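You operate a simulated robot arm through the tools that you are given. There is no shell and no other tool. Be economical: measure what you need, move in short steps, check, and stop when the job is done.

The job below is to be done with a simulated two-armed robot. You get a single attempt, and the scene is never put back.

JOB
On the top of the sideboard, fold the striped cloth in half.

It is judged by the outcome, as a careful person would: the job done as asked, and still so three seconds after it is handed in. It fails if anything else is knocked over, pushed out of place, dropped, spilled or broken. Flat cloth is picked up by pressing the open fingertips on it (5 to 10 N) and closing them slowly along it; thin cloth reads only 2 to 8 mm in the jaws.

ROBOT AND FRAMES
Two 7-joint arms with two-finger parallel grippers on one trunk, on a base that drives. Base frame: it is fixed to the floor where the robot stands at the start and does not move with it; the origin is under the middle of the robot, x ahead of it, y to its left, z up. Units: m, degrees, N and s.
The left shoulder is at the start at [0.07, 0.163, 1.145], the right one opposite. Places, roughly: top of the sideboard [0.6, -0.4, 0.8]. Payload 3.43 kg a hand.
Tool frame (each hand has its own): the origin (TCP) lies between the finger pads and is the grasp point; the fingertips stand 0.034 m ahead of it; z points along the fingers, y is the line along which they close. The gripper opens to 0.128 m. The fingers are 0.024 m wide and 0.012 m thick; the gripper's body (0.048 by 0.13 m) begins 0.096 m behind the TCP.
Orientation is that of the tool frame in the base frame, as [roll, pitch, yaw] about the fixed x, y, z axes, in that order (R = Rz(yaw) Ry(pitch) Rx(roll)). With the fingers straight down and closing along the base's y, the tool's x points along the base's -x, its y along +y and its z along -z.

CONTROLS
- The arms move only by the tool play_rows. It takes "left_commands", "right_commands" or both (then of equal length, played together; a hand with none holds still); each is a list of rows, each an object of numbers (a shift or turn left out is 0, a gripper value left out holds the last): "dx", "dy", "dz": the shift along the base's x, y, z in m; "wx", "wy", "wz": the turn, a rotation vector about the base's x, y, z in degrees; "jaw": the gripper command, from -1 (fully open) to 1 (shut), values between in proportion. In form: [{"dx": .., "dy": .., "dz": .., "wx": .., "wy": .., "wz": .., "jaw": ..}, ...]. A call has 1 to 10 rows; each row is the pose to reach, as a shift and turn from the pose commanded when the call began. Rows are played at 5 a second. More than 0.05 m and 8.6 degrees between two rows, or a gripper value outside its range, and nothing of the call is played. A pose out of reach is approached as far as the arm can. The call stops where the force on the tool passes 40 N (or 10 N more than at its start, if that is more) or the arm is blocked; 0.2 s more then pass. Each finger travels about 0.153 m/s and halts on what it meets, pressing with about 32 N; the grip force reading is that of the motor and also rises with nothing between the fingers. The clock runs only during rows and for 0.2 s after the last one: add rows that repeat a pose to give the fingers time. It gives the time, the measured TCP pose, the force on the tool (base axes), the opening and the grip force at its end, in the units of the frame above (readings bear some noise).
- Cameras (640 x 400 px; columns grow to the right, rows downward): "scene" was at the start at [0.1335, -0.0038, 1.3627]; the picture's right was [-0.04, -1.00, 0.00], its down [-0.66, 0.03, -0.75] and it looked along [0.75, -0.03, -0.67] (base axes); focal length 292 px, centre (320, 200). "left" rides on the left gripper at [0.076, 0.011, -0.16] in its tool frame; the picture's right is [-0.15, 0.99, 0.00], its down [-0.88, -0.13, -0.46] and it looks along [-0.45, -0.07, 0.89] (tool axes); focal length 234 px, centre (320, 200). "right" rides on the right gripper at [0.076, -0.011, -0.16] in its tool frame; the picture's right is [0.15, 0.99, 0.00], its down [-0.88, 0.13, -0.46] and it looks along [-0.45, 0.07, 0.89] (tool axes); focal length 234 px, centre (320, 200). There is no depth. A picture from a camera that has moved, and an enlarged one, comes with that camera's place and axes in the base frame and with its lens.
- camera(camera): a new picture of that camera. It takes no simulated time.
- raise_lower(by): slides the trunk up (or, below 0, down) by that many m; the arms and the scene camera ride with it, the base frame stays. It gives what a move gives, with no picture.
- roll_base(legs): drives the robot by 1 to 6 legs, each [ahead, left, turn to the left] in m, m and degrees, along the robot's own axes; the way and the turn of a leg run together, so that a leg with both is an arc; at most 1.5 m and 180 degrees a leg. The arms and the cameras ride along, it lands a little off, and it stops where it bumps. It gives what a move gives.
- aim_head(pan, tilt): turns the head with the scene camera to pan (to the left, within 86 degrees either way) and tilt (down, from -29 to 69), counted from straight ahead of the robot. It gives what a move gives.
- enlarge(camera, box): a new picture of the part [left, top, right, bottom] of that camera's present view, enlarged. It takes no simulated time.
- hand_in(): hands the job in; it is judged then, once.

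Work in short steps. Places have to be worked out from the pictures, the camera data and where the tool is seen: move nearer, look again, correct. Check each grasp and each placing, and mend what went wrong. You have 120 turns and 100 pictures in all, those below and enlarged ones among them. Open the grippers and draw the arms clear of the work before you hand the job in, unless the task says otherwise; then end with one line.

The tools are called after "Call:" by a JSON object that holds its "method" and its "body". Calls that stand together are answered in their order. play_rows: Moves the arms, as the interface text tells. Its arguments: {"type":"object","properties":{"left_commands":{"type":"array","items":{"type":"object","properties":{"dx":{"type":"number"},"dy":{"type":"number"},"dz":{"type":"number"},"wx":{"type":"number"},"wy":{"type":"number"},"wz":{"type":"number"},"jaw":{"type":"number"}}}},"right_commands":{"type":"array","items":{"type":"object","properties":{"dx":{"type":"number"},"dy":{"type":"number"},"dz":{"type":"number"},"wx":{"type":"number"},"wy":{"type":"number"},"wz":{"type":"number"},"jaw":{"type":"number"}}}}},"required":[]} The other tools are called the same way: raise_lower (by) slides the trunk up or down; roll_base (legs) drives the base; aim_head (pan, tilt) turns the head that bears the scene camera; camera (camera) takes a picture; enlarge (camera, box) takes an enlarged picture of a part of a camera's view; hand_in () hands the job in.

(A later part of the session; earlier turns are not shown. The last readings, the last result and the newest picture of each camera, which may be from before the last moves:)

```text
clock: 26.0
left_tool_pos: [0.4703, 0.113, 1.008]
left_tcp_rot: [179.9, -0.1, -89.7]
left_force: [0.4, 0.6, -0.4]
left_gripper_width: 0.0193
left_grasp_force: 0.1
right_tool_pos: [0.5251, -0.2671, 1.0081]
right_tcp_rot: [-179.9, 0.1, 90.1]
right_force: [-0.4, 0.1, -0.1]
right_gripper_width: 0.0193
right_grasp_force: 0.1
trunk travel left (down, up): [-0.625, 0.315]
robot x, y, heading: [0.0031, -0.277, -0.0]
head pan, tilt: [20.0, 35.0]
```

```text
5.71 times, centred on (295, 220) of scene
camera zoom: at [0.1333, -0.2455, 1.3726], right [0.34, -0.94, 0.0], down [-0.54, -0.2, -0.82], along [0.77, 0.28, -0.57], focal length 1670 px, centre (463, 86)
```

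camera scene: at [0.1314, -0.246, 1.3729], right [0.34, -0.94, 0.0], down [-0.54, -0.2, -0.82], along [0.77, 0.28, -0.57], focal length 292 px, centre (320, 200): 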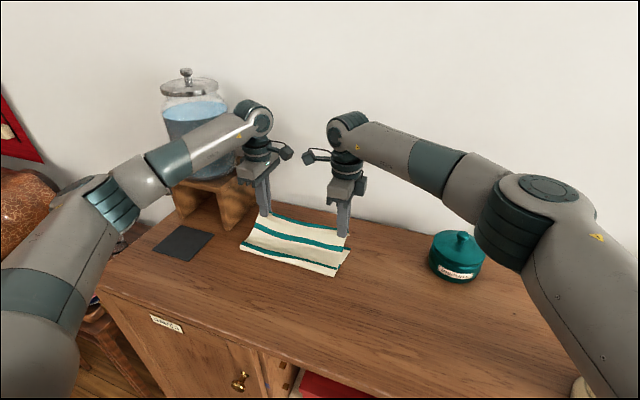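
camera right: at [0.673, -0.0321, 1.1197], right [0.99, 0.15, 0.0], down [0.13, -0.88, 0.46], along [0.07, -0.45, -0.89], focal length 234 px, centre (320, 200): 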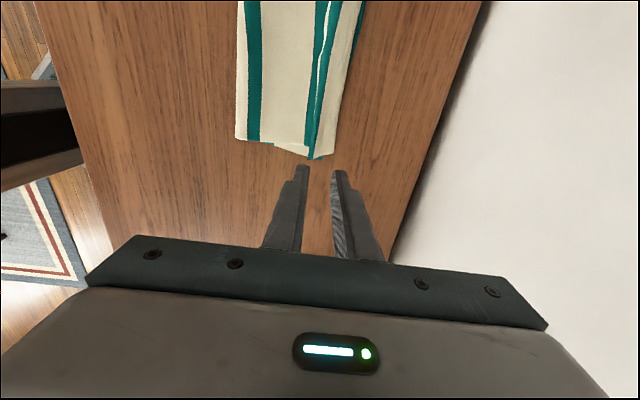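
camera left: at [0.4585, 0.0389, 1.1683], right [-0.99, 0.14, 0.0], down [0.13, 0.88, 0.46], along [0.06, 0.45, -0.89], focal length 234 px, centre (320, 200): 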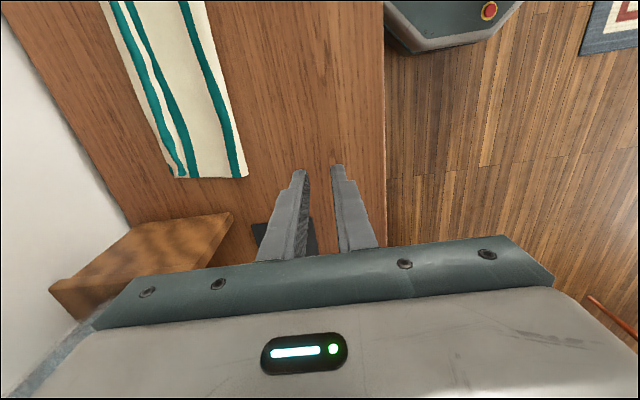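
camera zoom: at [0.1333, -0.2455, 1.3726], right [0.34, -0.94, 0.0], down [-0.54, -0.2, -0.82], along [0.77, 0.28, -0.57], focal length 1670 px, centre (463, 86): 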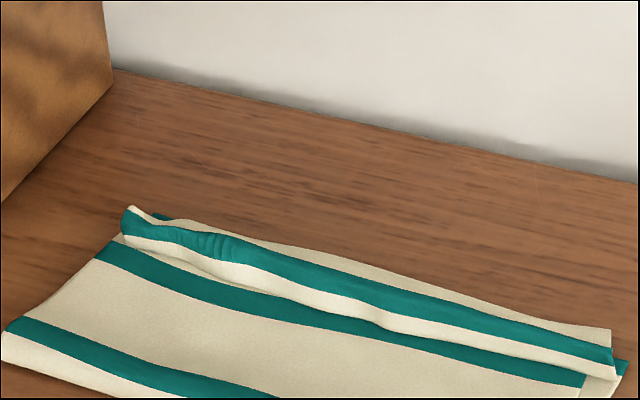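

The top layer still has a 4–5 cm ridge and flap doubled back at the far edge, left by my wide pinch. The fold is therefore only ~0.11 m deep instead of 0.15, so I'll redo it. I re-pinch that ridge, lay the cloth back out, and grip nearer the true edge; first I go back above the ridge.

Call:
{"method": "play_rows", "body": {"left_commands": [{"dx": 0.04, "jaw": 0.3}, {"dx": 0.08}, {"dx": 0.12}, {"dx": 0.16, "dz": -0.02}, {"dx": 0.19, "dz": -0.05}, {"dx": 0.217, "dz": -0.09}, {"dx": 0.217, "dz": -0.1}, {"dx": 0.217, "dz": -0.1}], "right_commands": [{"dx": 0.03, "dy": 0.02, "jaw": 0.3}, {"dx": 0.06, "dy": 0.05}, {"dx": 0.09, "dy": 0.08}, {"dx": 0.12, "dy": 0.11, "dz": -0.02}, {"dx": 0.15, "dy": 0.14, "dz": -0.05}, {"dx": 0.162, "dy": 0.165, "dz": -0.09}, {"dx": 0.162, "dy": 0.165, "dz": -0.1}, {"dx": 0.162, "dy": 0.165, "dz": -0.1}]}}

Call:
{"method": "camera", "body": {"camera": "left"}}

Call:
{"method": "camera", "body": {"camera": "right"}}

```text
refused: row 5 steps farther than a row can; nothing moved
```

```text
66 pictures are left
camera left: at [0.4585, 0.0389, 1.1683], right [-0.99, 0.14, 0.0], down [0.13, 0.88, 0.46], along [0.06, 0.45, -0.89], focal length 234 px, centre (320, 200)
```

left: 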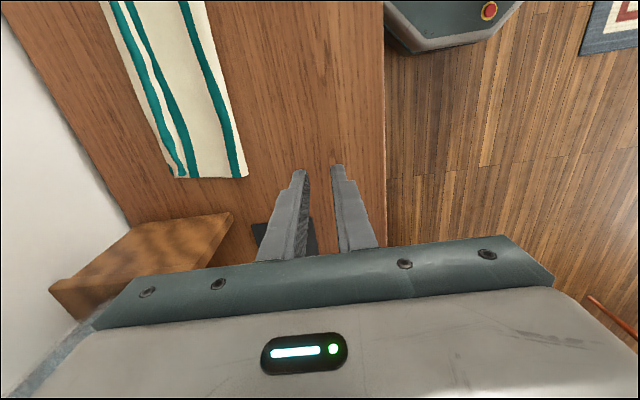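

```text
65 pictures are left
camera right: at [0.5141, -0.1916, 1.1686], right [0.99, 0.15, 0.0], down [0.13, -0.88, 0.46], along [0.07, -0.45, -0.89], focal length 234 px, centre (320, 200)
```

right: 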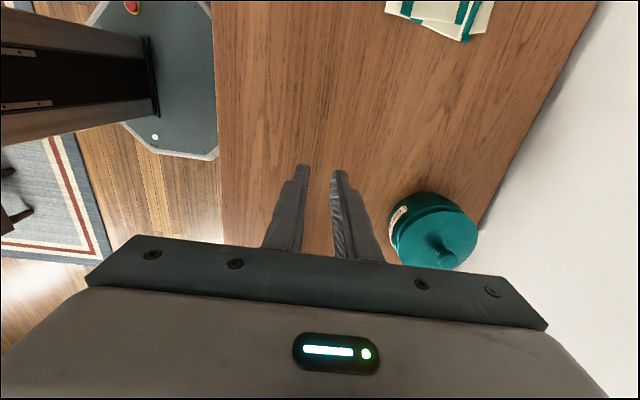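

Row 5 was too long a step, so nothing moved. I resend with smaller steps.

Call:
{"method": "play_rows", "body": {"left_commands": [{"dx": 0.04, "jaw": 0.3}, {"dx": 0.08}, {"dx": 0.115}, {"dx": 0.15, "dz": -0.01}, {"dx": 0.185, "dz": -0.03}, {"dx": 0.21, "dz": -0.06}, {"dx": 0.217, "dz": -0.09}, {"dx": 0.217, "dz": -0.1}, {"dx": 0.217, "dz": -0.1}], "right_commands": [{"dx": 0.03, "dy": 0.025, "jaw": 0.3}, {"dx": 0.06, "dy": 0.05}, {"dx": 0.09, "dy": 0.08}, {"dx": 0.12, "dy": 0.11, "dz": -0.01}, {"dx": 0.145, "dy": 0.14, "dz": -0.03}, {"dx": 0.162, "dy": 0.165, "dz": -0.06}, {"dx": 0.162, "dy": 0.165, "dz": -0.09}, {"dx": 0.162, "dy": 0.165, "dz": -0.1}, {"dx": 0.162, "dy": 0.165, "dz": -0.1}]}}

Call:
{"method": "camera", "body": {"camera": "left"}}

Call:
{"method": "camera", "body": {"camera": "right"}}

```text
clock: 28.0
left_tool_pos: [0.6879, 0.1139, 0.9116]
left_tcp_rot: [179.9, -0.1, -89.8]
left_force: [0.9, 0.2, 0.1]
left_gripper_width: 0.0446
left_grasp_force: 0.2
right_tool_pos: [0.6866, -0.105, 0.9094]
right_tcp_rot: [180.0, -0.1, 90.2]
right_force: [0.1, 0.3, 1.1]
right_gripper_width: 0.0447
right_grasp_force: 0.0
trunk travel left (down, up): [-0.625, 0.315]
robot x, y, heading: [-0.0016, -0.2784, 0.2]
head pan, tilt: [20.0, 35.0]
```

```text
64 pictures are left
camera left: at [0.6754, 0.0383, 1.07], right [-0.99, 0.14, 0.0], down [0.13, 0.88, 0.46], along [0.06, 0.45, -0.89], focal length 234 px, centre (320, 200)
```

left: 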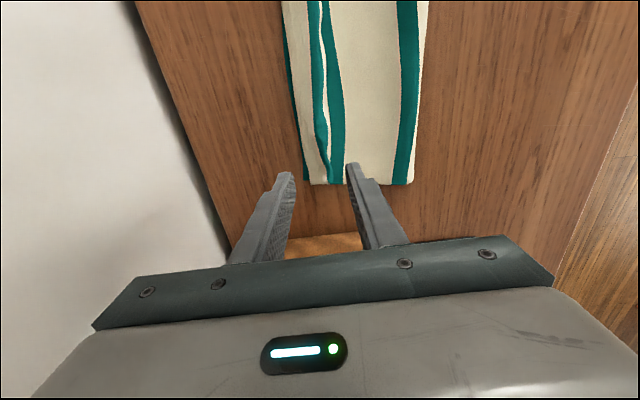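

```text
63 pictures are left
camera right: at [0.6764, -0.0288, 1.0694], right [0.99, 0.15, 0.0], down [0.13, -0.88, 0.46], along [0.07, -0.45, -0.89], focal length 234 px, centre (320, 200)
```

right: 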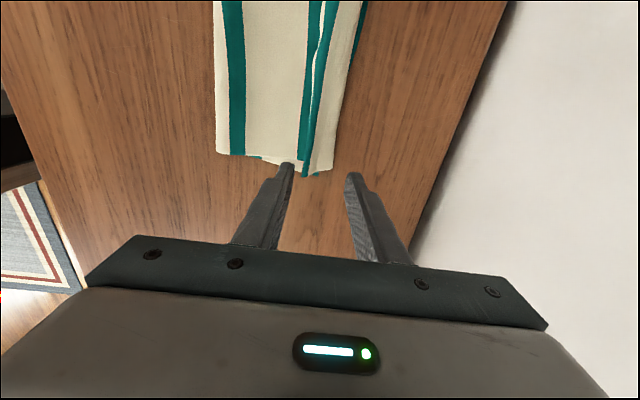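

I zoom in on the flap from both hands to see the layers.

Call:
{"method": "enlarge", "body": {"camera": "left", "box": [270, 90, 430, 190]}}

Call:
{"method": "enlarge", "body": {"camera": "right", "box": [205, 90, 365, 190]}}

```text
4.00 times, centred on (350, 140) of left
camera zoom: at [0.6754, 0.0383, 1.07], right [-0.99, 0.14, 0.0], down [0.13, 0.88, 0.46], along [0.06, 0.45, -0.89], focal length 937 px, centre (200, 440)
```

zoom: 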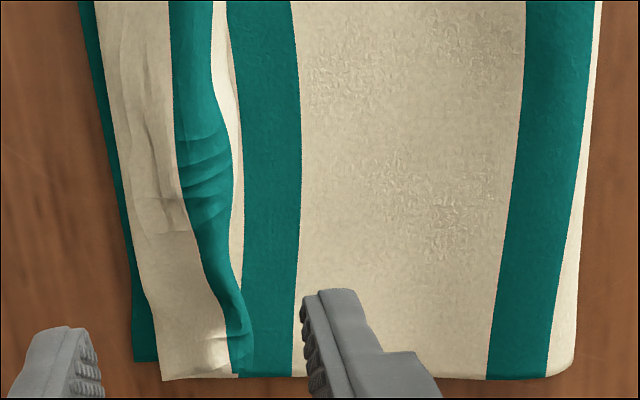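

```text
4.00 times, centred on (285, 140) of right
camera zoom: at [0.6764, -0.0288, 1.0694], right [0.99, 0.15, 0.0], down [0.13, -0.88, 0.46], along [0.07, -0.45, -0.89], focal length 937 px, centre (460, 440)
```

zoom: 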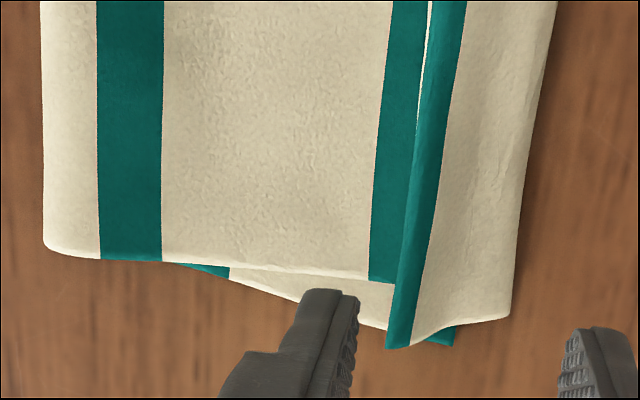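

Now it is clear: the near edge does lie outward on the far edge (x≈0.70). The extra material is a pleat in the top layer, with its crest at x≈0.677. I can spread it by pressing one finger on each side of the pleat and opening the jaws, holding the far finger still. I set the jaws to 36 mm, centre them at x 0.668 and lower toward contact.

Call:
{"method": "play_rows", "body": {"left_commands": [{"dx": -0.02, "jaw": 0.4375}, {"dx": -0.02, "dz": -0.025}, {"dx": -0.02, "dz": -0.045}, {"dx": -0.02, "dz": -0.051}, {"dx": -0.02, "dz": -0.051}], "right_commands": [{"dx": -0.019, "jaw": 0.4375}, {"dx": -0.019, "dz": -0.025}, {"dx": -0.019, "dz": -0.043}, {"dx": -0.019, "dz": -0.049}, {"dx": -0.019, "dz": -0.049}]}}

Call:
{"method": "enlarge", "body": {"camera": "left", "box": [240, 90, 460, 230]}}

Call:
{"method": "enlarge", "body": {"camera": "right", "box": [180, 90, 400, 230]}}

```text
clock: 29.2
left_tool_pos: [0.6691, 0.1135, 0.8589]
left_tcp_rot: [180.0, 0.0, -89.8]
left_force: [0.4, -0.2, -0.4]
left_gripper_width: 0.036
left_grasp_force: 0.0
right_tool_pos: [0.6666, -0.1033, 0.8611]
right_tcp_rot: [-180.0, 0.0, 90.2]
right_force: [-1.1, 0.0, 0.9]
right_gripper_width: 0.036
right_grasp_force: 0.2
trunk travel left (down, up): [-0.625, 0.315]
robot x, y, heading: [0.0008, -0.276, 0.1]
head pan, tilt: [20.0, 35.0]
```

```text
2.86 times, centred on (350, 160) of left
camera zoom: at [0.6565, 0.0377, 1.0183], right [-0.99, 0.14, 0.0], down [0.13, 0.88, 0.46], along [0.06, 0.45, -0.89], focal length 669 px, centre (234, 314)
```

zoom: 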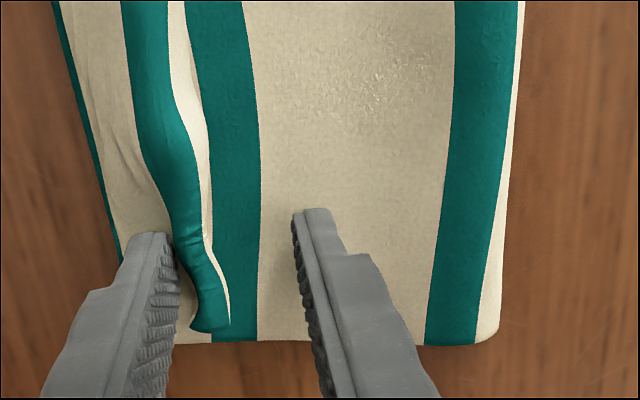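

```text
2.86 times, centred on (290, 160) of right
camera zoom: at [0.6559, -0.0276, 1.0212], right [0.99, 0.15, 0.0], down [0.13, -0.88, 0.46], along [0.07, -0.45, -0.89], focal length 669 px, centre (406, 314)
```

zoom: 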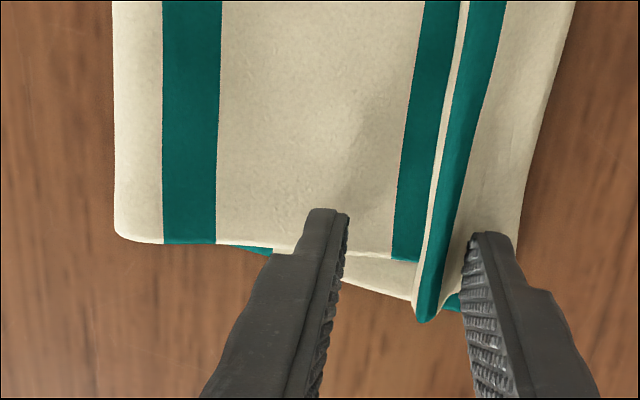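

The fingers straddle the pleat as intended on both sides. I lower to gentle contact.

Call:
{"method": "play_rows", "body": {"left_commands": [{"dz": -0.001}, {"dz": -0.002}, {"dz": -0.002}], "right_commands": [{"dz": -0.0015}, {"dz": -0.003}, {"dz": -0.003}]}}

```text
clock: 30.0
left_tool_pos: [0.6676, 0.1131, 0.8576]
left_tcp_rot: [180.0, 0.0, -89.9]
left_force: [-0.2, -0.2, 4.3]
left_gripper_width: 0.0362
left_grasp_force: 0.0
right_tool_pos: [0.6653, -0.1049, 0.8582]
right_tcp_rot: [-180.0, -0.1, 90.1]
right_force: [0.3, 1.0, -0.2]
right_gripper_width: 0.0359
right_grasp_force: 0.2
trunk travel left (down, up): [-0.625, 0.315]
robot x, y, heading: [0.0002, -0.2745, 0.3]
head pan, tilt: [20.0, 35.0]
```

The left presses 4 N; the right needs about 1 mm more. Then I open 3 cm while moving each hand back 1.5 cm, so the far fingers stay in place.

Call:
{"method": "play_rows", "body": {"left_commands": [{"dz": -0.0005}, {"dz": -0.0005}, {"dz": -0.0005, "dx": -0.003, "jaw": 0.344}, {"dz": -0.0005, "dx": -0.006, "jaw": 0.25}, {"dz": -0.0005, "dx": -0.009, "jaw": 0.156}, {"dz": -0.0005, "dx": -0.012, "jaw": 0.0625}, {"dz": -0.0005, "dx": -0.015, "jaw": -0.031}, {"dz": -0.0005, "dx": -0.015, "jaw": -0.031}], "right_commands": [{"dz": -0.0015}, {"dz": -0.0015}, {"dz": -0.0015, "dx": -0.003, "jaw": 0.344}, {"dz": -0.0015, "dx": -0.006, "jaw": 0.25}, {"dz": -0.0015, "dx": -0.009, "jaw": 0.156}, {"dz": -0.0015, "dx": -0.012, "jaw": 0.0625}, {"dz": -0.0015, "dx": -0.015, "jaw": -0.031}, {"dz": -0.0015, "dx": -0.015, "jaw": -0.031}]}}

Call:
{"method": "enlarge", "body": {"camera": "left", "box": [240, 60, 460, 230]}}

Call:
{"method": "enlarge", "body": {"camera": "right", "box": [180, 60, 400, 230]}}

```text
clock: 31.8
left_tool_pos: [0.6503, 0.1122, 0.8567]
left_tcp_rot: [-180.0, 0.0, -89.7]
left_force: [-0.9, -1.6, 8.6]
left_gripper_width: 0.0652
left_grasp_force: 0.1
right_tool_pos: [0.6498, -0.1047, 0.8575]
right_tcp_rot: [180.0, 0.1, 90.1]
right_force: [1.0, 1.2, 3.9]
right_gripper_width: 0.0661
right_grasp_force: 0.6
trunk travel left (down, up): [-0.625, 0.315]
robot x, y, heading: [0.0014, -0.2766, 0.2]
head pan, tilt: [20.0, 35.0]
```

```text
2.35 times, centred on (350, 145) of left
camera zoom: at [0.6394, 0.0378, 1.0171], right [-0.99, 0.14, 0.0], down [0.13, 0.88, 0.46], along [0.07, 0.45, -0.89], focal length 551 px, centre (249, 329)
```

zoom: 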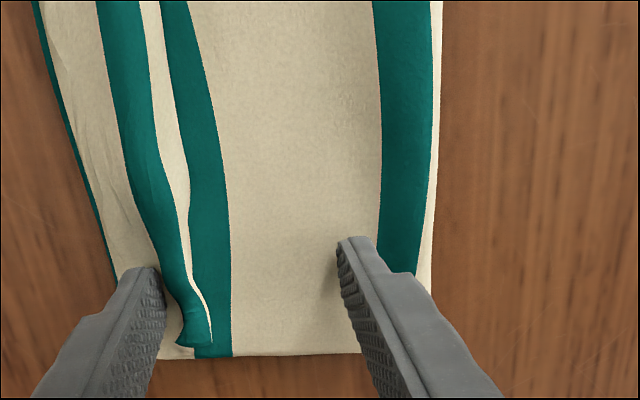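

```text
2.35 times, centred on (290, 145) of right
camera zoom: at [0.6396, -0.0289, 1.0173], right [0.99, 0.15, 0.0], down [0.13, -0.88, 0.46], along [0.07, -0.45, -0.89], focal length 551 px, centre (391, 329)
```

zoom: 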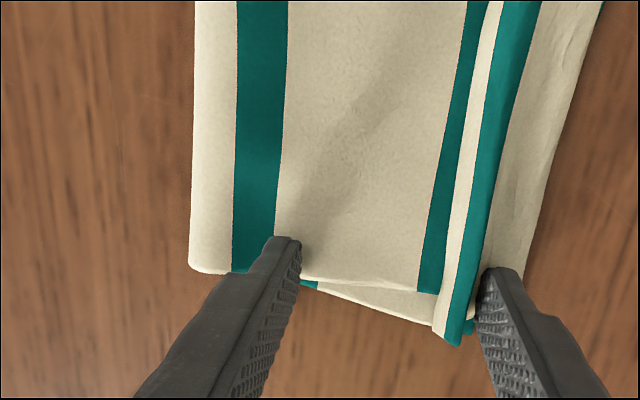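

On the right the pleat has opened noticeably; on the left the finger mostly slid. I repeat the stroke on both sides with a firmer press.

Call:
{"method": "play_rows", "body": {"left_commands": [{"dz": 0.012}, {"dz": 0.012, "dx": 0.017, "jaw": 0.4375}, {"dz": 0.012, "dx": 0.017}, {"dz": 0.001, "dx": 0.017}, {"dz": -0.001, "dx": 0.017}, {"dz": -0.001, "dx": 0.012, "jaw": 0.28}, {"dz": -0.001, "dx": 0.007, "jaw": 0.125}, {"dz": -0.001, "dx": 0.002, "jaw": -0.03}, {"dz": -0.001, "dx": -0.001, "jaw": -0.12}, {"dz": -0.001, "dx": -0.001, "jaw": -0.12}], "right_commands": [{"dz": 0.012}, {"dz": 0.012, "dx": 0.015, "jaw": 0.4375}, {"dz": 0.012, "dx": 0.015}, {"dz": 0.001, "dx": 0.015}, {"dz": -0.0015, "dx": 0.015}, {"dz": -0.0015, "dx": 0.01, "jaw": 0.28}, {"dz": -0.0015, "dx": 0.005, "jaw": 0.125}, {"dz": -0.0015, "dx": 0.0, "jaw": -0.03}, {"dz": -0.0015, "dx": -0.003, "jaw": -0.12}, {"dz": -0.0015, "dx": -0.003, "jaw": -0.12}]}}

Call:
{"method": "enlarge", "body": {"camera": "left", "box": [240, 60, 460, 230]}}

Call:
{"method": "enlarge", "body": {"camera": "right", "box": [180, 60, 400, 230]}}

```text
clock: 34.0
left_tool_pos: [0.6505, 0.1124, 0.8551]
left_tcp_rot: [-179.9, 0.1, -89.8]
left_force: [0.9, -0.3, 4.9]
left_gripper_width: 0.0725
left_grasp_force: 0.3
right_tool_pos: [0.6486, -0.1034, 0.8575]
right_tcp_rot: [180.0, 0.0, 90.1]
right_force: [3.4, 0.0, 13.3]
right_gripper_width: 0.0724
right_grasp_force: 1.3
trunk travel left (down, up): [-0.625, 0.315]
robot x, y, heading: [0.0001, -0.2755, 0.1]
head pan, tilt: [20.0, 35.0]
```

```text
2.35 times, centred on (350, 145) of left
camera zoom: at [0.6382, 0.0376, 1.0172], right [-0.99, 0.14, 0.0], down [0.13, 0.88, 0.46], along [0.07, 0.45, -0.89], focal length 551 px, centre (249, 329)
```

zoom: 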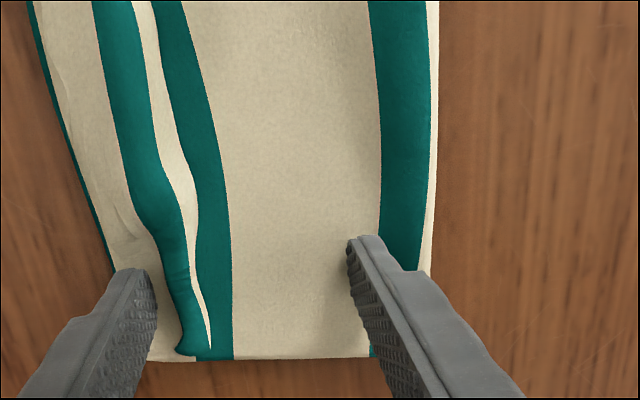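

```text
2.35 times, centred on (290, 145) of right
camera zoom: at [0.6371, -0.0286, 1.017], right [0.99, 0.15, 0.0], down [0.13, -0.88, 0.46], along [0.07, -0.45, -0.89], focal length 551 px, centre (391, 329)
```

zoom: 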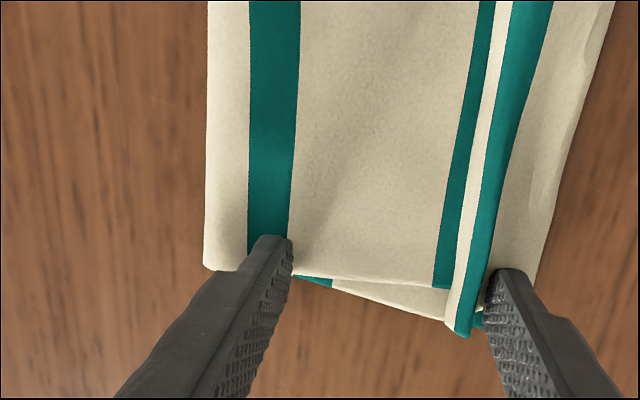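

Spreading by friction is too slow, since the fingers slip on the cloth. I'll redo the fold: pinch the pleat crest (x≈0.68) with the tips kept 4–5 mm above the table so only the top layer is caught, and lay it back out.

Call:
{"method": "play_rows", "body": {"left_commands": [{"dz": 0.02}, {"dz": 0.03, "dx": 0.03, "jaw": 0.5}, {"dz": 0.03, "dx": 0.03}, {"dz": 0.015, "dx": 0.03}, {"dz": 0.005, "dx": 0.03}, {"dz": 0.005, "dx": 0.03, "jaw": 0.7}, {"dz": 0.005, "dx": 0.03, "jaw": 0.85}, {"dz": 0.005, "dx": 0.03, "jaw": 1.0}, {"dz": 0.005, "dx": 0.03, "jaw": 1.0}], "right_commands": [{"dz": 0.02}, {"dz": 0.03, "dx": 0.032, "jaw": 0.5}, {"dz": 0.03, "dx": 0.032}, {"dz": 0.015, "dx": 0.032}, {"dz": 0.005, "dx": 0.032}, {"dz": 0.005, "dx": 0.032, "jaw": 0.7}, {"dz": 0.005, "dx": 0.032, "jaw": 0.85}, {"dz": 0.005, "dx": 0.032, "jaw": 1.0}, {"dz": 0.005, "dx": 0.032, "jaw": 1.0}]}}

Call:
{"method": "play_rows", "body": {"left_commands": [{"dz": 0.02}, {"dz": 0.035}, {"dz": 0.035}], "right_commands": [{"dz": 0.02}, {"dz": 0.035}, {"dz": 0.035}]}}

Call:
{"method": "camera", "body": {"camera": "left"}}

Call:
{"method": "camera", "body": {"camera": "right"}}

Call:
{"method": "enlarge", "body": {"camera": "scene", "box": [200, 100, 400, 300]}}

```text
clock: 36.0
left_tool_pos: [0.6807, 0.1139, 0.8614]
left_tcp_rot: [-180.0, 0.0, -89.7]
left_force: [-0.1, -0.5, 1.6]
left_gripper_width: 0.0025
left_grasp_force: 31.7
right_tool_pos: [0.6794, -0.1048, 0.859]
right_tcp_rot: [180.0, 0.0, 90.1]
right_force: [1.2, -0.8, 0.1]
right_gripper_width: 0.0027
right_grasp_force: 32.4
trunk travel left (down, up): [-0.625, 0.315]
robot x, y, heading: [-0.0002, -0.2749, 0.1]
head pan, tilt: [20.0, 35.0]
```

```text
clock: 36.8
left_tool_pos: [0.6807, 0.1121, 0.8968]
left_tcp_rot: [179.9, 0.0, -89.8]
left_force: [0.0, 0.3, 0.0]
left_gripper_width: 0.0024
left_grasp_force: 31.9
right_tool_pos: [0.6785, -0.103, 0.896]
right_tcp_rot: [180.0, 0.0, 90.1]
right_force: [0.2, 0.6, -0.3]
right_gripper_width: 0.0028
right_grasp_force: 31.5
trunk travel left (down, up): [-0.625, 0.315]
robot x, y, heading: [0.0004, -0.2777, -0.1]
head pan, tilt: [20.0, 35.0]
```

```text
54 pictures are left
camera left: at [0.6689, 0.0376, 1.0561], right [-0.99, 0.14, 0.0], down [0.13, 0.88, 0.46], along [0.06, 0.45, -0.89], focal length 234 px, centre (320, 200)
```

left: 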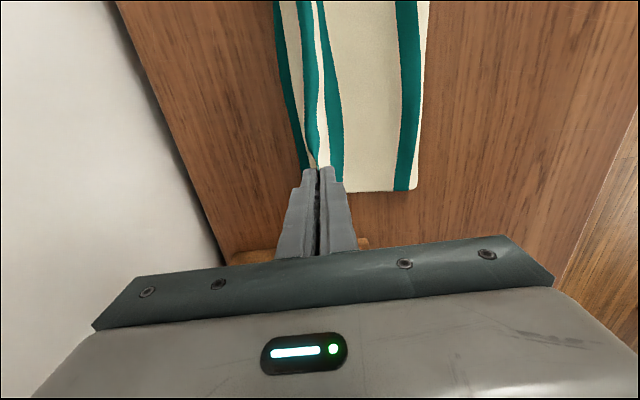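

```text
53 pictures are left
camera right: at [0.6688, -0.0287, 1.0553], right [0.99, 0.15, 0.0], down [0.13, -0.88, 0.46], along [0.07, -0.45, -0.89], focal length 234 px, centre (320, 200)
```

right: 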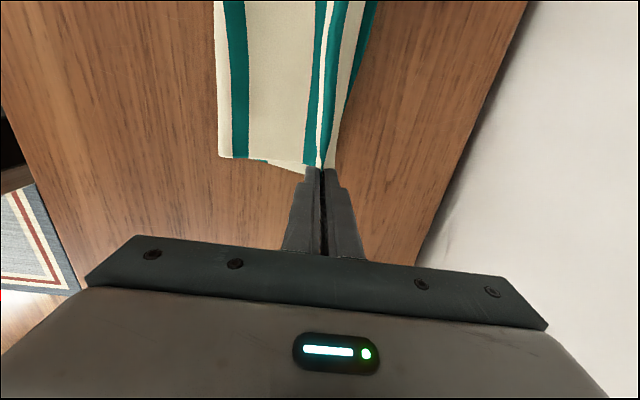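

```text
2.00 times, centred on (300, 200) of scene
camera zoom: at [0.1329, -0.2457, 1.3726], right [0.34, -0.94, 0.0], down [-0.54, -0.2, -0.82], along [0.77, 0.28, -0.57], focal length 584 px, centre (360, 200)
```

zoom: 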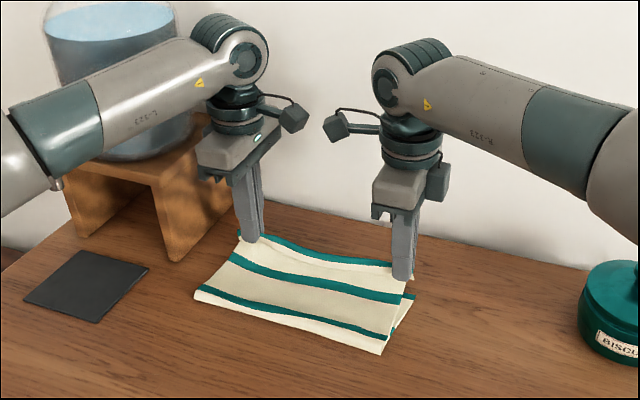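

Only the top layer is held by both hands. I retrace the arc to lay the cloth open toward the front again.

Call:
{"method": "play_rows", "body": {"left_commands": [{"dx": -0.03, "dz": 0.035}, {"dx": -0.07, "dz": 0.055}, {"dx": -0.11, "dz": 0.065}, {"dx": -0.15, "dz": 0.055}, {"dx": -0.185, "dz": 0.03}, {"dx": -0.215, "dz": 0.0}, {"dx": -0.24, "dz": -0.02}, {"dx": -0.24, "dz": -0.02}], "right_commands": [{"dx": -0.03, "dz": 0.035}, {"dx": -0.07, "dz": 0.055}, {"dx": -0.11, "dz": 0.065}, {"dx": -0.15, "dz": 0.055}, {"dx": -0.185, "dz": 0.03}, {"dx": -0.212, "dz": 0.0}, {"dx": -0.235, "dz": -0.02}, {"dx": -0.235, "dz": -0.02}]}}

Call:
{"method": "camera", "body": {"camera": "scene"}}

Call:
{"method": "camera", "body": {"camera": "left"}}

Call:
{"method": "camera", "body": {"camera": "right"}}

```text
clock: 38.6
left_tool_pos: [0.439, 0.1119, 0.8756]
left_tcp_rot: [180.0, -0.1, -89.8]
left_force: [1.2, -0.1, 0.1]
left_gripper_width: 0.0025
left_grasp_force: 31.8
right_tool_pos: [0.4456, -0.1032, 0.8761]
right_tcp_rot: [-180.0, 0.0, 90.1]
right_force: [-0.1, 0.2, -0.3]
right_gripper_width: 0.0023
right_grasp_force: 31.7
trunk travel left (down, up): [-0.625, 0.315]
robot x, y, heading: [0.0022, -0.2755, -0.0]
head pan, tilt: [20.0, 35.0]
```

```text
51 pictures are left
camera scene: at [0.1332, -0.2463, 1.3726], right [0.34, -0.94, 0.0], down [-0.54, -0.2, -0.82], along [0.77, 0.28, -0.57], focal length 292 px, centre (320, 200)
```

scene: 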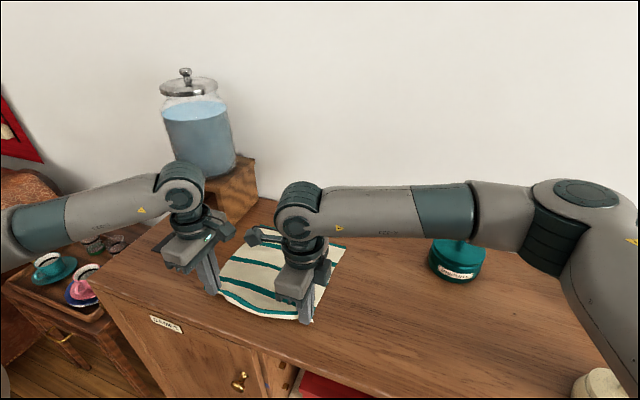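

```text
50 pictures are left
camera left: at [0.4282, 0.0368, 1.0361], right [-0.99, 0.14, 0.0], down [0.13, 0.88, 0.46], along [0.06, 0.45, -0.89], focal length 234 px, centre (320, 200)
```

left: 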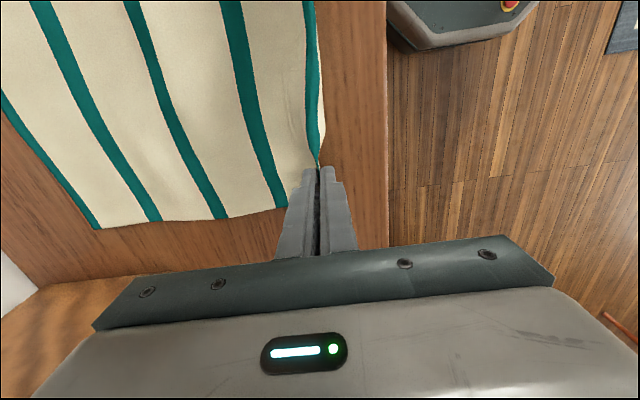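

```text
49 pictures are left
camera right: at [0.436, -0.0266, 1.0358], right [0.99, 0.15, 0.0], down [0.13, -0.88, 0.46], along [0.07, -0.45, -0.89], focal length 234 px, centre (320, 200)
```

right: 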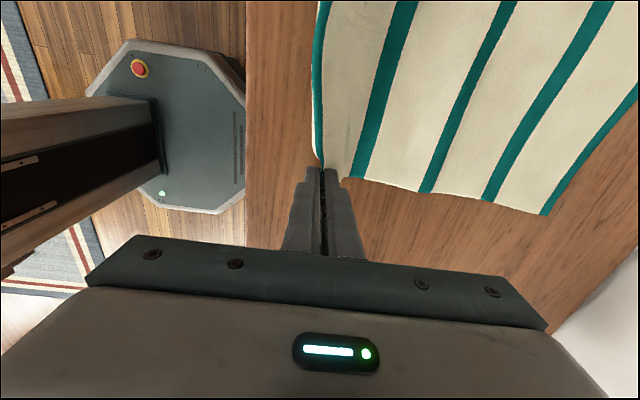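

The cloth opened out cleanly. I lower to the table, open while lightly pressing so the ridge spreads, then lift to look.

Call:
{"method": "play_rows", "body": {"left_commands": [{"dz": -0.01}, {"dz": -0.018}, {"dz": -0.018, "jaw": 0.9}, {"dz": -0.0195, "jaw": 0.8}, {"dz": -0.0195, "jaw": 0.6}, {"dz": -0.0195, "jaw": 0.4}, {"dz": -0.0195, "jaw": 0.2}, {"dz": 0.02, "jaw": 0.2}, {"dz": 0.06, "jaw": 0.2}, {"dz": 0.06, "jaw": 0.2}], "right_commands": [{"dz": -0.01}, {"dz": -0.018}, {"dz": -0.018, "jaw": 0.9}, {"dz": -0.0195, "jaw": 0.8}, {"dz": -0.0195, "jaw": 0.6}, {"dz": -0.0195, "jaw": 0.4}, {"dz": -0.0195, "jaw": 0.2}, {"dz": 0.02, "jaw": 0.2}, {"dz": 0.06, "jaw": 0.2}, {"dz": 0.06, "jaw": 0.2}]}}

Call:
{"method": "camera", "body": {"camera": "left"}}

Call:
{"method": "camera", "body": {"camera": "right"}}

```text
clock: 40.8
left_tool_pos: [0.4427, 0.1145, 0.9352]
left_tcp_rot: [179.9, -0.1, -89.8]
left_force: [-0.3, -0.3, 0.1]
left_gripper_width: 0.0514
left_grasp_force: 0.0
right_tool_pos: [0.4465, -0.1004, 0.9339]
right_tcp_rot: [180.0, 0.1, 90.1]
right_force: [0.3, 0.9, 0.2]
right_gripper_width: 0.0511
right_grasp_force: 0.1
trunk travel left (down, up): [-0.625, 0.315]
robot x, y, heading: [0.0005, -0.2761, -0.1]
head pan, tilt: [20.0, 35.0]
```

```text
48 pictures are left
camera left: at [0.4321, 0.0393, 1.0958], right [-0.99, 0.14, 0.0], down [0.13, 0.88, 0.46], along [0.06, 0.45, -0.89], focal length 234 px, centre (320, 200)
```

left: 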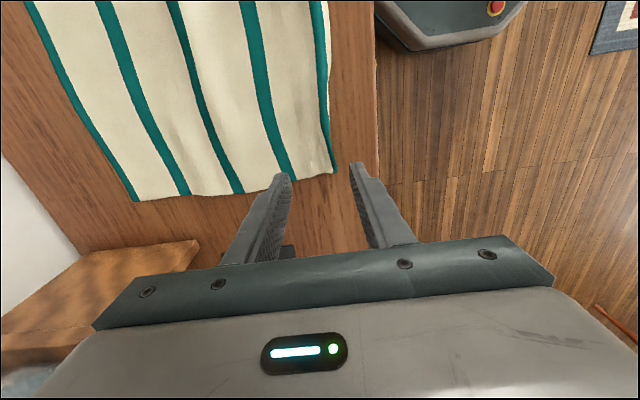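

```text
47 pictures are left
camera right: at [0.4361, -0.0238, 1.0943], right [0.99, 0.15, 0.0], down [0.13, -0.88, 0.46], along [0.07, -0.45, -0.89], focal length 234 px, centre (320, 200)
```

right: 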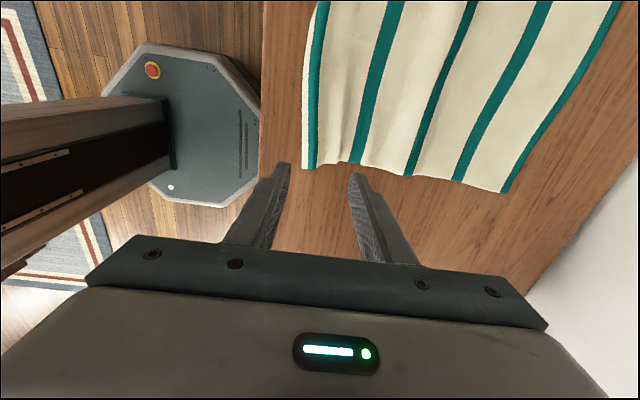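

The ridge is gone. I zoom in on both near corners.

Call:
{"method": "enlarge", "body": {"camera": "left", "box": [240, 90, 400, 190]}}

Call:
{"method": "enlarge", "body": {"camera": "right", "box": [260, 90, 420, 190]}}

```text
4.00 times, centred on (320, 140) of left
camera zoom: at [0.4321, 0.0393, 1.0958], right [-0.99, 0.14, 0.0], down [0.13, 0.88, 0.46], along [0.06, 0.45, -0.89], focal length 937 px, centre (320, 440)
```

zoom: 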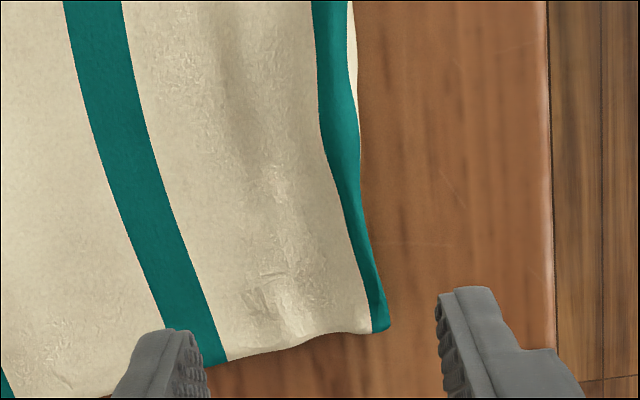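

```text
4.00 times, centred on (340, 140) of right
camera zoom: at [0.4361, -0.0238, 1.0943], right [0.99, 0.15, 0.0], down [0.13, -0.88, 0.46], along [0.07, -0.45, -0.89], focal length 937 px, centre (240, 440)
```

zoom: 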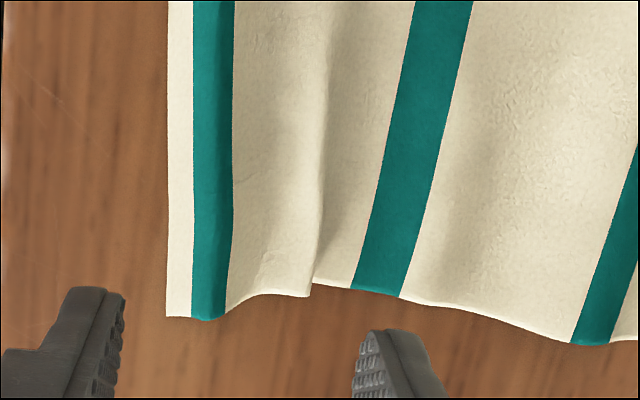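

The right edge lies flat (x≈0.429); the left corner has a ~1.5 cm hem tucked under (x≈0.425). Now I use a narrow 28 mm opening, with the outer finger just off the edge, and descend to about 3 mm above the table.

Call:
{"method": "play_rows", "body": {"left_commands": [{"dx": -0.007, "dy": 0.004, "jaw": 0.5625}, {"dx": -0.007, "dy": 0.004, "dz": -0.04}, {"dx": -0.007, "dy": 0.004, "dz": -0.07}, {"dx": -0.007, "dy": 0.004, "dz": -0.076}, {"dx": -0.007, "dy": 0.004, "dz": -0.076}], "right_commands": [{"dx": -0.0095, "dy": -0.002, "jaw": 0.5625}, {"dx": -0.0095, "dy": -0.002, "dz": -0.04}, {"dx": -0.0095, "dy": -0.002, "dz": -0.07}, {"dx": -0.0095, "dy": -0.002, "dz": -0.075}, {"dx": -0.0095, "dy": -0.002, "dz": -0.075}]}}

Call:
{"method": "enlarge", "body": {"camera": "left", "box": [240, 90, 400, 190]}}

Call:
{"method": "enlarge", "body": {"camera": "right", "box": [240, 90, 400, 190]}}

```text
clock: 42.0
left_tool_pos: [0.4354, 0.1164, 0.8605]
left_tcp_rot: [180.0, 0.0, -89.8]
left_force: [0.6, 0.4, -0.7]
left_gripper_width: 0.0278
left_grasp_force: 0.0
right_tool_pos: [0.436, -0.1061, 0.8605]
right_tcp_rot: [179.9, -0.1, 90.1]
right_force: [-0.2, -0.8, -0.1]
right_gripper_width: 0.0282
right_grasp_force: 0.1
trunk travel left (down, up): [-0.625, 0.315]
robot x, y, heading: [-0.0008, -0.2725, 0.1]
head pan, tilt: [20.0, 35.0]
```

```text
4.00 times, centred on (320, 140) of left
camera zoom: at [0.4225, 0.0426, 1.0199], right [-0.99, 0.14, 0.0], down [0.13, 0.88, 0.46], along [0.06, 0.45, -0.89], focal length 937 px, centre (320, 440)
```

zoom: 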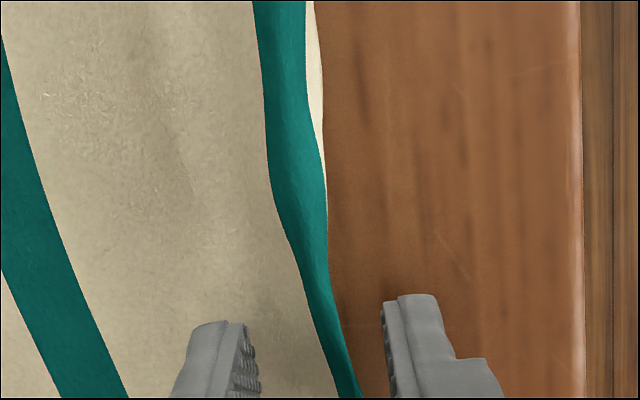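

```text
4.00 times, centred on (320, 140) of right
camera zoom: at [0.4248, -0.0299, 1.0202], right [0.99, 0.15, 0.0], down [0.13, -0.88, 0.46], along [0.07, -0.45, -0.89], focal length 937 px, centre (320, 440)
```

zoom: 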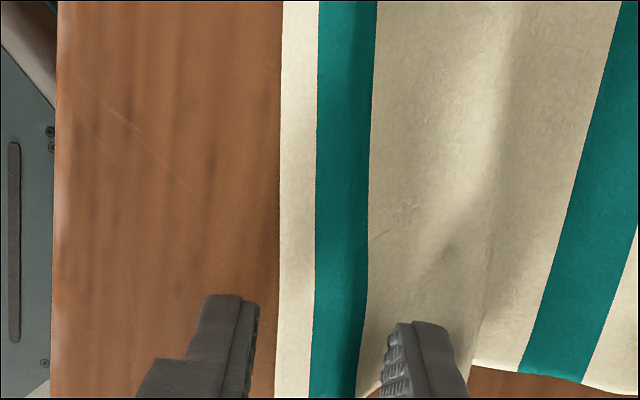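

Placement is good: each outer finger is 5–8 mm off the edge. I press down and close slowly.

Call:
{"method": "play_rows", "body": {"left_commands": [{"dz": -0.003}, {"dz": -0.006}, {"dz": -0.006}, {"dz": -0.006, "jaw": 0.65}, {"dz": -0.006, "jaw": 0.72}, {"dz": -0.006, "jaw": 0.79}, {"dz": -0.006, "jaw": 0.86}, {"dz": -0.006, "jaw": 0.93}, {"dz": -0.006, "jaw": 1}, {"dz": -0.006, "jaw": 1}], "right_commands": [{"dz": -0.003}, {"dz": -0.006}, {"dz": -0.006}, {"dz": -0.006, "jaw": 0.65}, {"dz": -0.006, "jaw": 0.72}, {"dz": -0.006, "jaw": 0.79}, {"dz": -0.006, "jaw": 0.86}, {"dz": -0.006, "jaw": 0.93}, {"dz": -0.006, "jaw": 1}, {"dz": -0.006, "jaw": 1}]}}

Call:
{"method": "enlarge", "body": {"camera": "left", "box": [240, 90, 400, 190]}}

Call:
{"method": "enlarge", "body": {"camera": "right", "box": [240, 90, 400, 190]}}

```text
clock: 44.2
left_tool_pos: [0.4334, 0.1175, 0.8547]
left_tcp_rot: [-179.9, 0.1, -89.7]
left_force: [1.5, 0.2, 18.9]
left_gripper_width: 0.0028
left_grasp_force: 31.9
right_tool_pos: [0.4348, -0.1055, 0.8559]
right_tcp_rot: [179.9, -0.1, 90.2]
right_force: [1.6, 0.7, 7.4]
right_gripper_width: 0.0028
right_grasp_force: 32.0
trunk travel left (down, up): [-0.625, 0.315]
robot x, y, heading: [-0.0005, -0.2774, 0.1]
head pan, tilt: [20.0, 35.0]
```

```text
4.00 times, centred on (320, 140) of left
camera zoom: at [0.4214, 0.0416, 1.0154], right [-0.99, 0.14, 0.0], down [0.13, 0.88, 0.46], along [0.07, 0.45, -0.89], focal length 937 px, centre (320, 440)
```

zoom: 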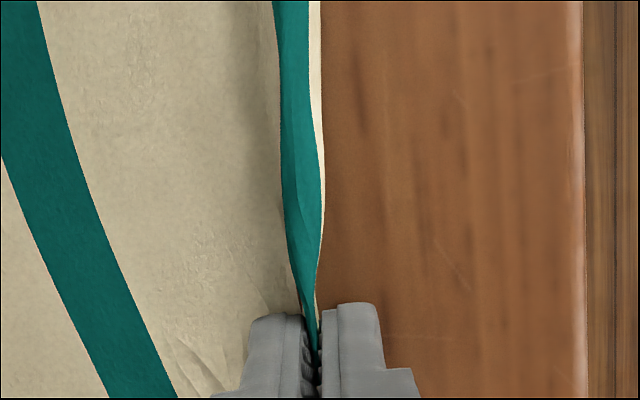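

```text
4.00 times, centred on (320, 140) of right
camera zoom: at [0.4243, -0.0306, 1.0157], right [0.99, 0.15, 0.0], down [0.13, -0.88, 0.46], along [0.07, -0.45, -0.89], focal length 937 px, centre (320, 440)
```

zoom: 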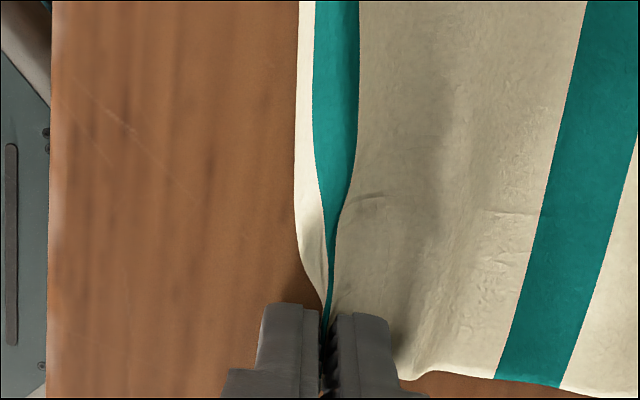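

Both hands now hold the very edge, with nothing left outside the outer fingers. I lift and carry through the first part of the arc.

Call:
{"method": "play_rows", "body": {"left_commands": [{"dz": 0.03}, {"dx": 0.01, "dz": 0.06}, {"dx": 0.035, "dz": 0.09}, {"dx": 0.07, "dz": 0.11}, {"dx": 0.11, "dz": 0.12, "dy": -0.002}, {"dx": 0.15, "dz": 0.12, "dy": -0.004}, {"dx": 0.17, "dz": 0.12, "dy": -0.005}, {"dx": 0.17, "dz": 0.12, "dy": -0.005}], "right_commands": [{"dz": 0.03}, {"dx": 0.01, "dz": 0.06}, {"dx": 0.035, "dz": 0.09}, {"dx": 0.07, "dz": 0.11}, {"dx": 0.11, "dz": 0.12, "dy": -0.002}, {"dx": 0.15, "dz": 0.12, "dy": -0.004}, {"dx": 0.17, "dz": 0.12, "dy": -0.005}, {"dx": 0.17, "dz": 0.12, "dy": -0.005}]}}

Call:
{"method": "camera", "body": {"camera": "left"}}

Call:
{"method": "camera", "body": {"camera": "right"}}

Call:
{"method": "camera", "body": {"camera": "scene"}}

```text
clock: 46.0
left_tool_pos: [0.6029, 0.1119, 0.9731]
left_tcp_rot: [180.0, 0.0, -89.8]
left_force: [0.3, -0.7, -0.2]
left_gripper_width: 0.0027
left_grasp_force: 31.7
right_tool_pos: [0.6074, -0.1105, 0.9748]
right_tcp_rot: [179.9, 0.0, 90.1]
right_force: [-0.4, -0.3, -0.1]
right_gripper_width: 0.0022
right_grasp_force: 32.4
trunk travel left (down, up): [-0.625, 0.315]
robot x, y, heading: [0.0022, -0.2761, 0.1]
head pan, tilt: [20.0, 35.0]
```

```text
40 pictures are left
camera left: at [0.5918, 0.0374, 1.1345], right [-0.99, 0.14, 0.0], down [0.13, 0.88, 0.46], along [0.06, 0.45, -0.89], focal length 234 px, centre (320, 200)
```

left: 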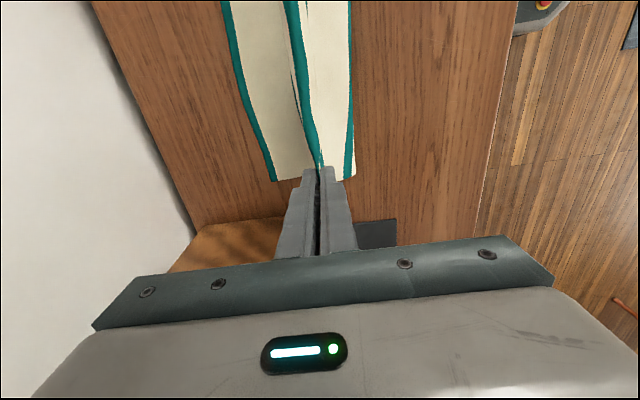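

```text
39 pictures are left
camera right: at [0.5966, -0.0349, 1.1351], right [0.99, 0.15, 0.0], down [0.13, -0.88, 0.46], along [0.07, -0.45, -0.89], focal length 234 px, centre (320, 200)
```

right: 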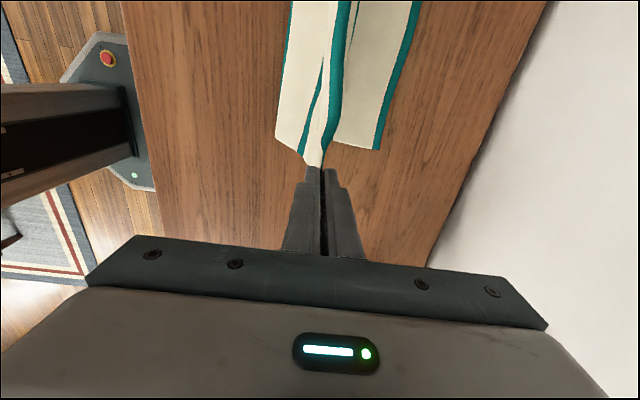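

```text
38 pictures are left
camera scene: at [0.1323, -0.2459, 1.3727], right [0.34, -0.94, 0.0], down [-0.54, -0.2, -0.82], along [0.77, 0.28, -0.57], focal length 292 px, centre (320, 200)
```

scene: 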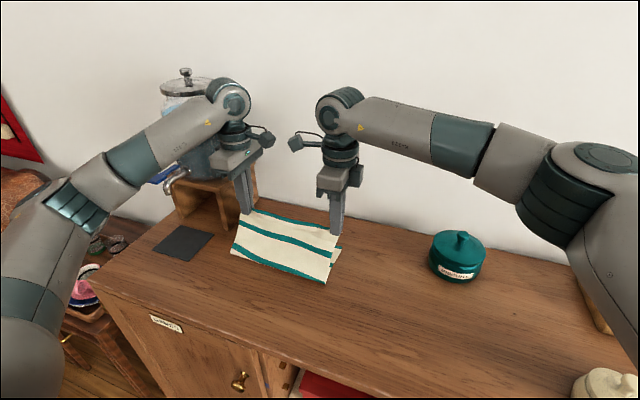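

The far edge now lies at x≈0.68–0.69, with corners at y≈0.156 and −0.106. Aligning needs about +1.6 cm in y, which still leaves roughly 2.5 cm to the jar. I go most of the way and look.

Call:
{"method": "play_rows", "body": {"left_commands": [{"dx": 0.025, "dy": 0.005, "dz": -0.01}, {"dx": 0.05, "dy": 0.01, "dz": -0.035}, {"dx": 0.068, "dy": 0.016, "dz": -0.065}, {"dx": 0.073, "dy": 0.016, "dz": -0.09}, {"dx": 0.073, "dy": 0.016, "dz": -0.09}], "right_commands": [{"dx": 0.025, "dy": 0.005, "dz": -0.01}, {"dx": 0.05, "dy": 0.01, "dz": -0.035}, {"dx": 0.07, "dy": 0.016, "dz": -0.065}, {"dx": 0.076, "dy": 0.018, "dz": -0.09}, {"dx": 0.076, "dy": 0.018, "dz": -0.09}]}}

Call:
{"method": "camera", "body": {"camera": "left"}}

Call:
{"method": "camera", "body": {"camera": "right"}}

Call:
{"method": "enlarge", "body": {"camera": "scene", "box": [100, 50, 400, 300]}}

```text
clock: 47.2
left_tool_pos: [0.6786, 0.1292, 0.884]
left_tcp_rot: [180.0, 0.1, -89.9]
left_force: [0.0, -1.0, 0.3]
left_gripper_width: 0.0023
left_grasp_force: 32.4
right_tool_pos: [0.6801, -0.0932, 0.8849]
right_tcp_rot: [-180.0, 0.0, 90.1]
right_force: [-0.4, -0.6, 0.2]
right_gripper_width: 0.0024
right_grasp_force: 32.3
trunk travel left (down, up): [-0.625, 0.315]
robot x, y, heading: [0.0016, -0.2769, 0.0]
head pan, tilt: [20.0, 35.0]
```

```text
37 pictures are left
camera left: at [0.6651, 0.0545, 1.0453], right [-0.99, 0.14, 0.0], down [0.13, 0.88, 0.46], along [0.07, 0.45, -0.89], focal length 234 px, centre (320, 200)
```

left: 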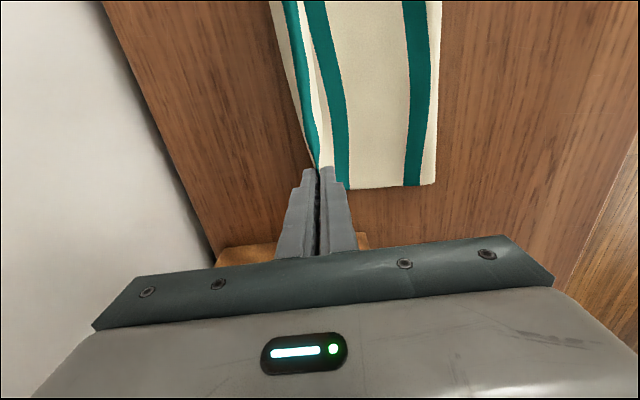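

```text
36 pictures are left
camera right: at [0.6707, -0.0175, 1.0453], right [0.99, 0.15, 0.0], down [0.13, -0.88, 0.46], along [0.07, -0.45, -0.89], focal length 234 px, centre (320, 200)
```

right: 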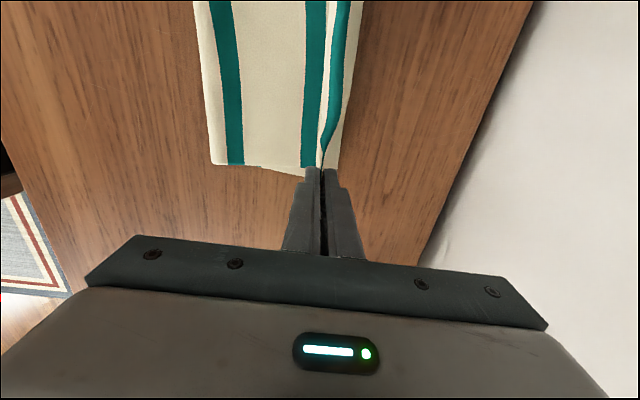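

```text
1.60 times, centred on (250, 175) of scene
camera zoom: at [0.1321, -0.2464, 1.3728], right [0.34, -0.94, 0.0], down [-0.54, -0.2, -0.82], along [0.77, 0.28, -0.57], focal length 468 px, centre (432, 240)
```

zoom: 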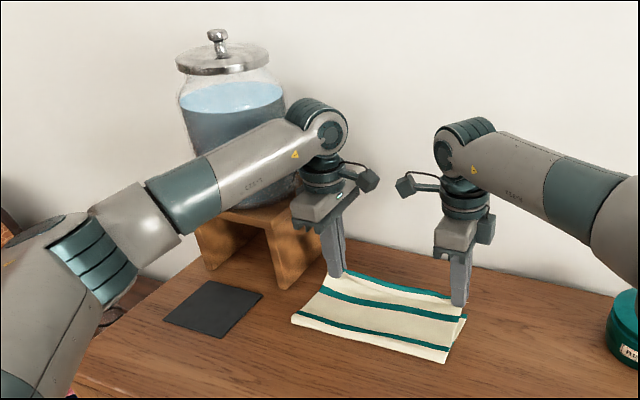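

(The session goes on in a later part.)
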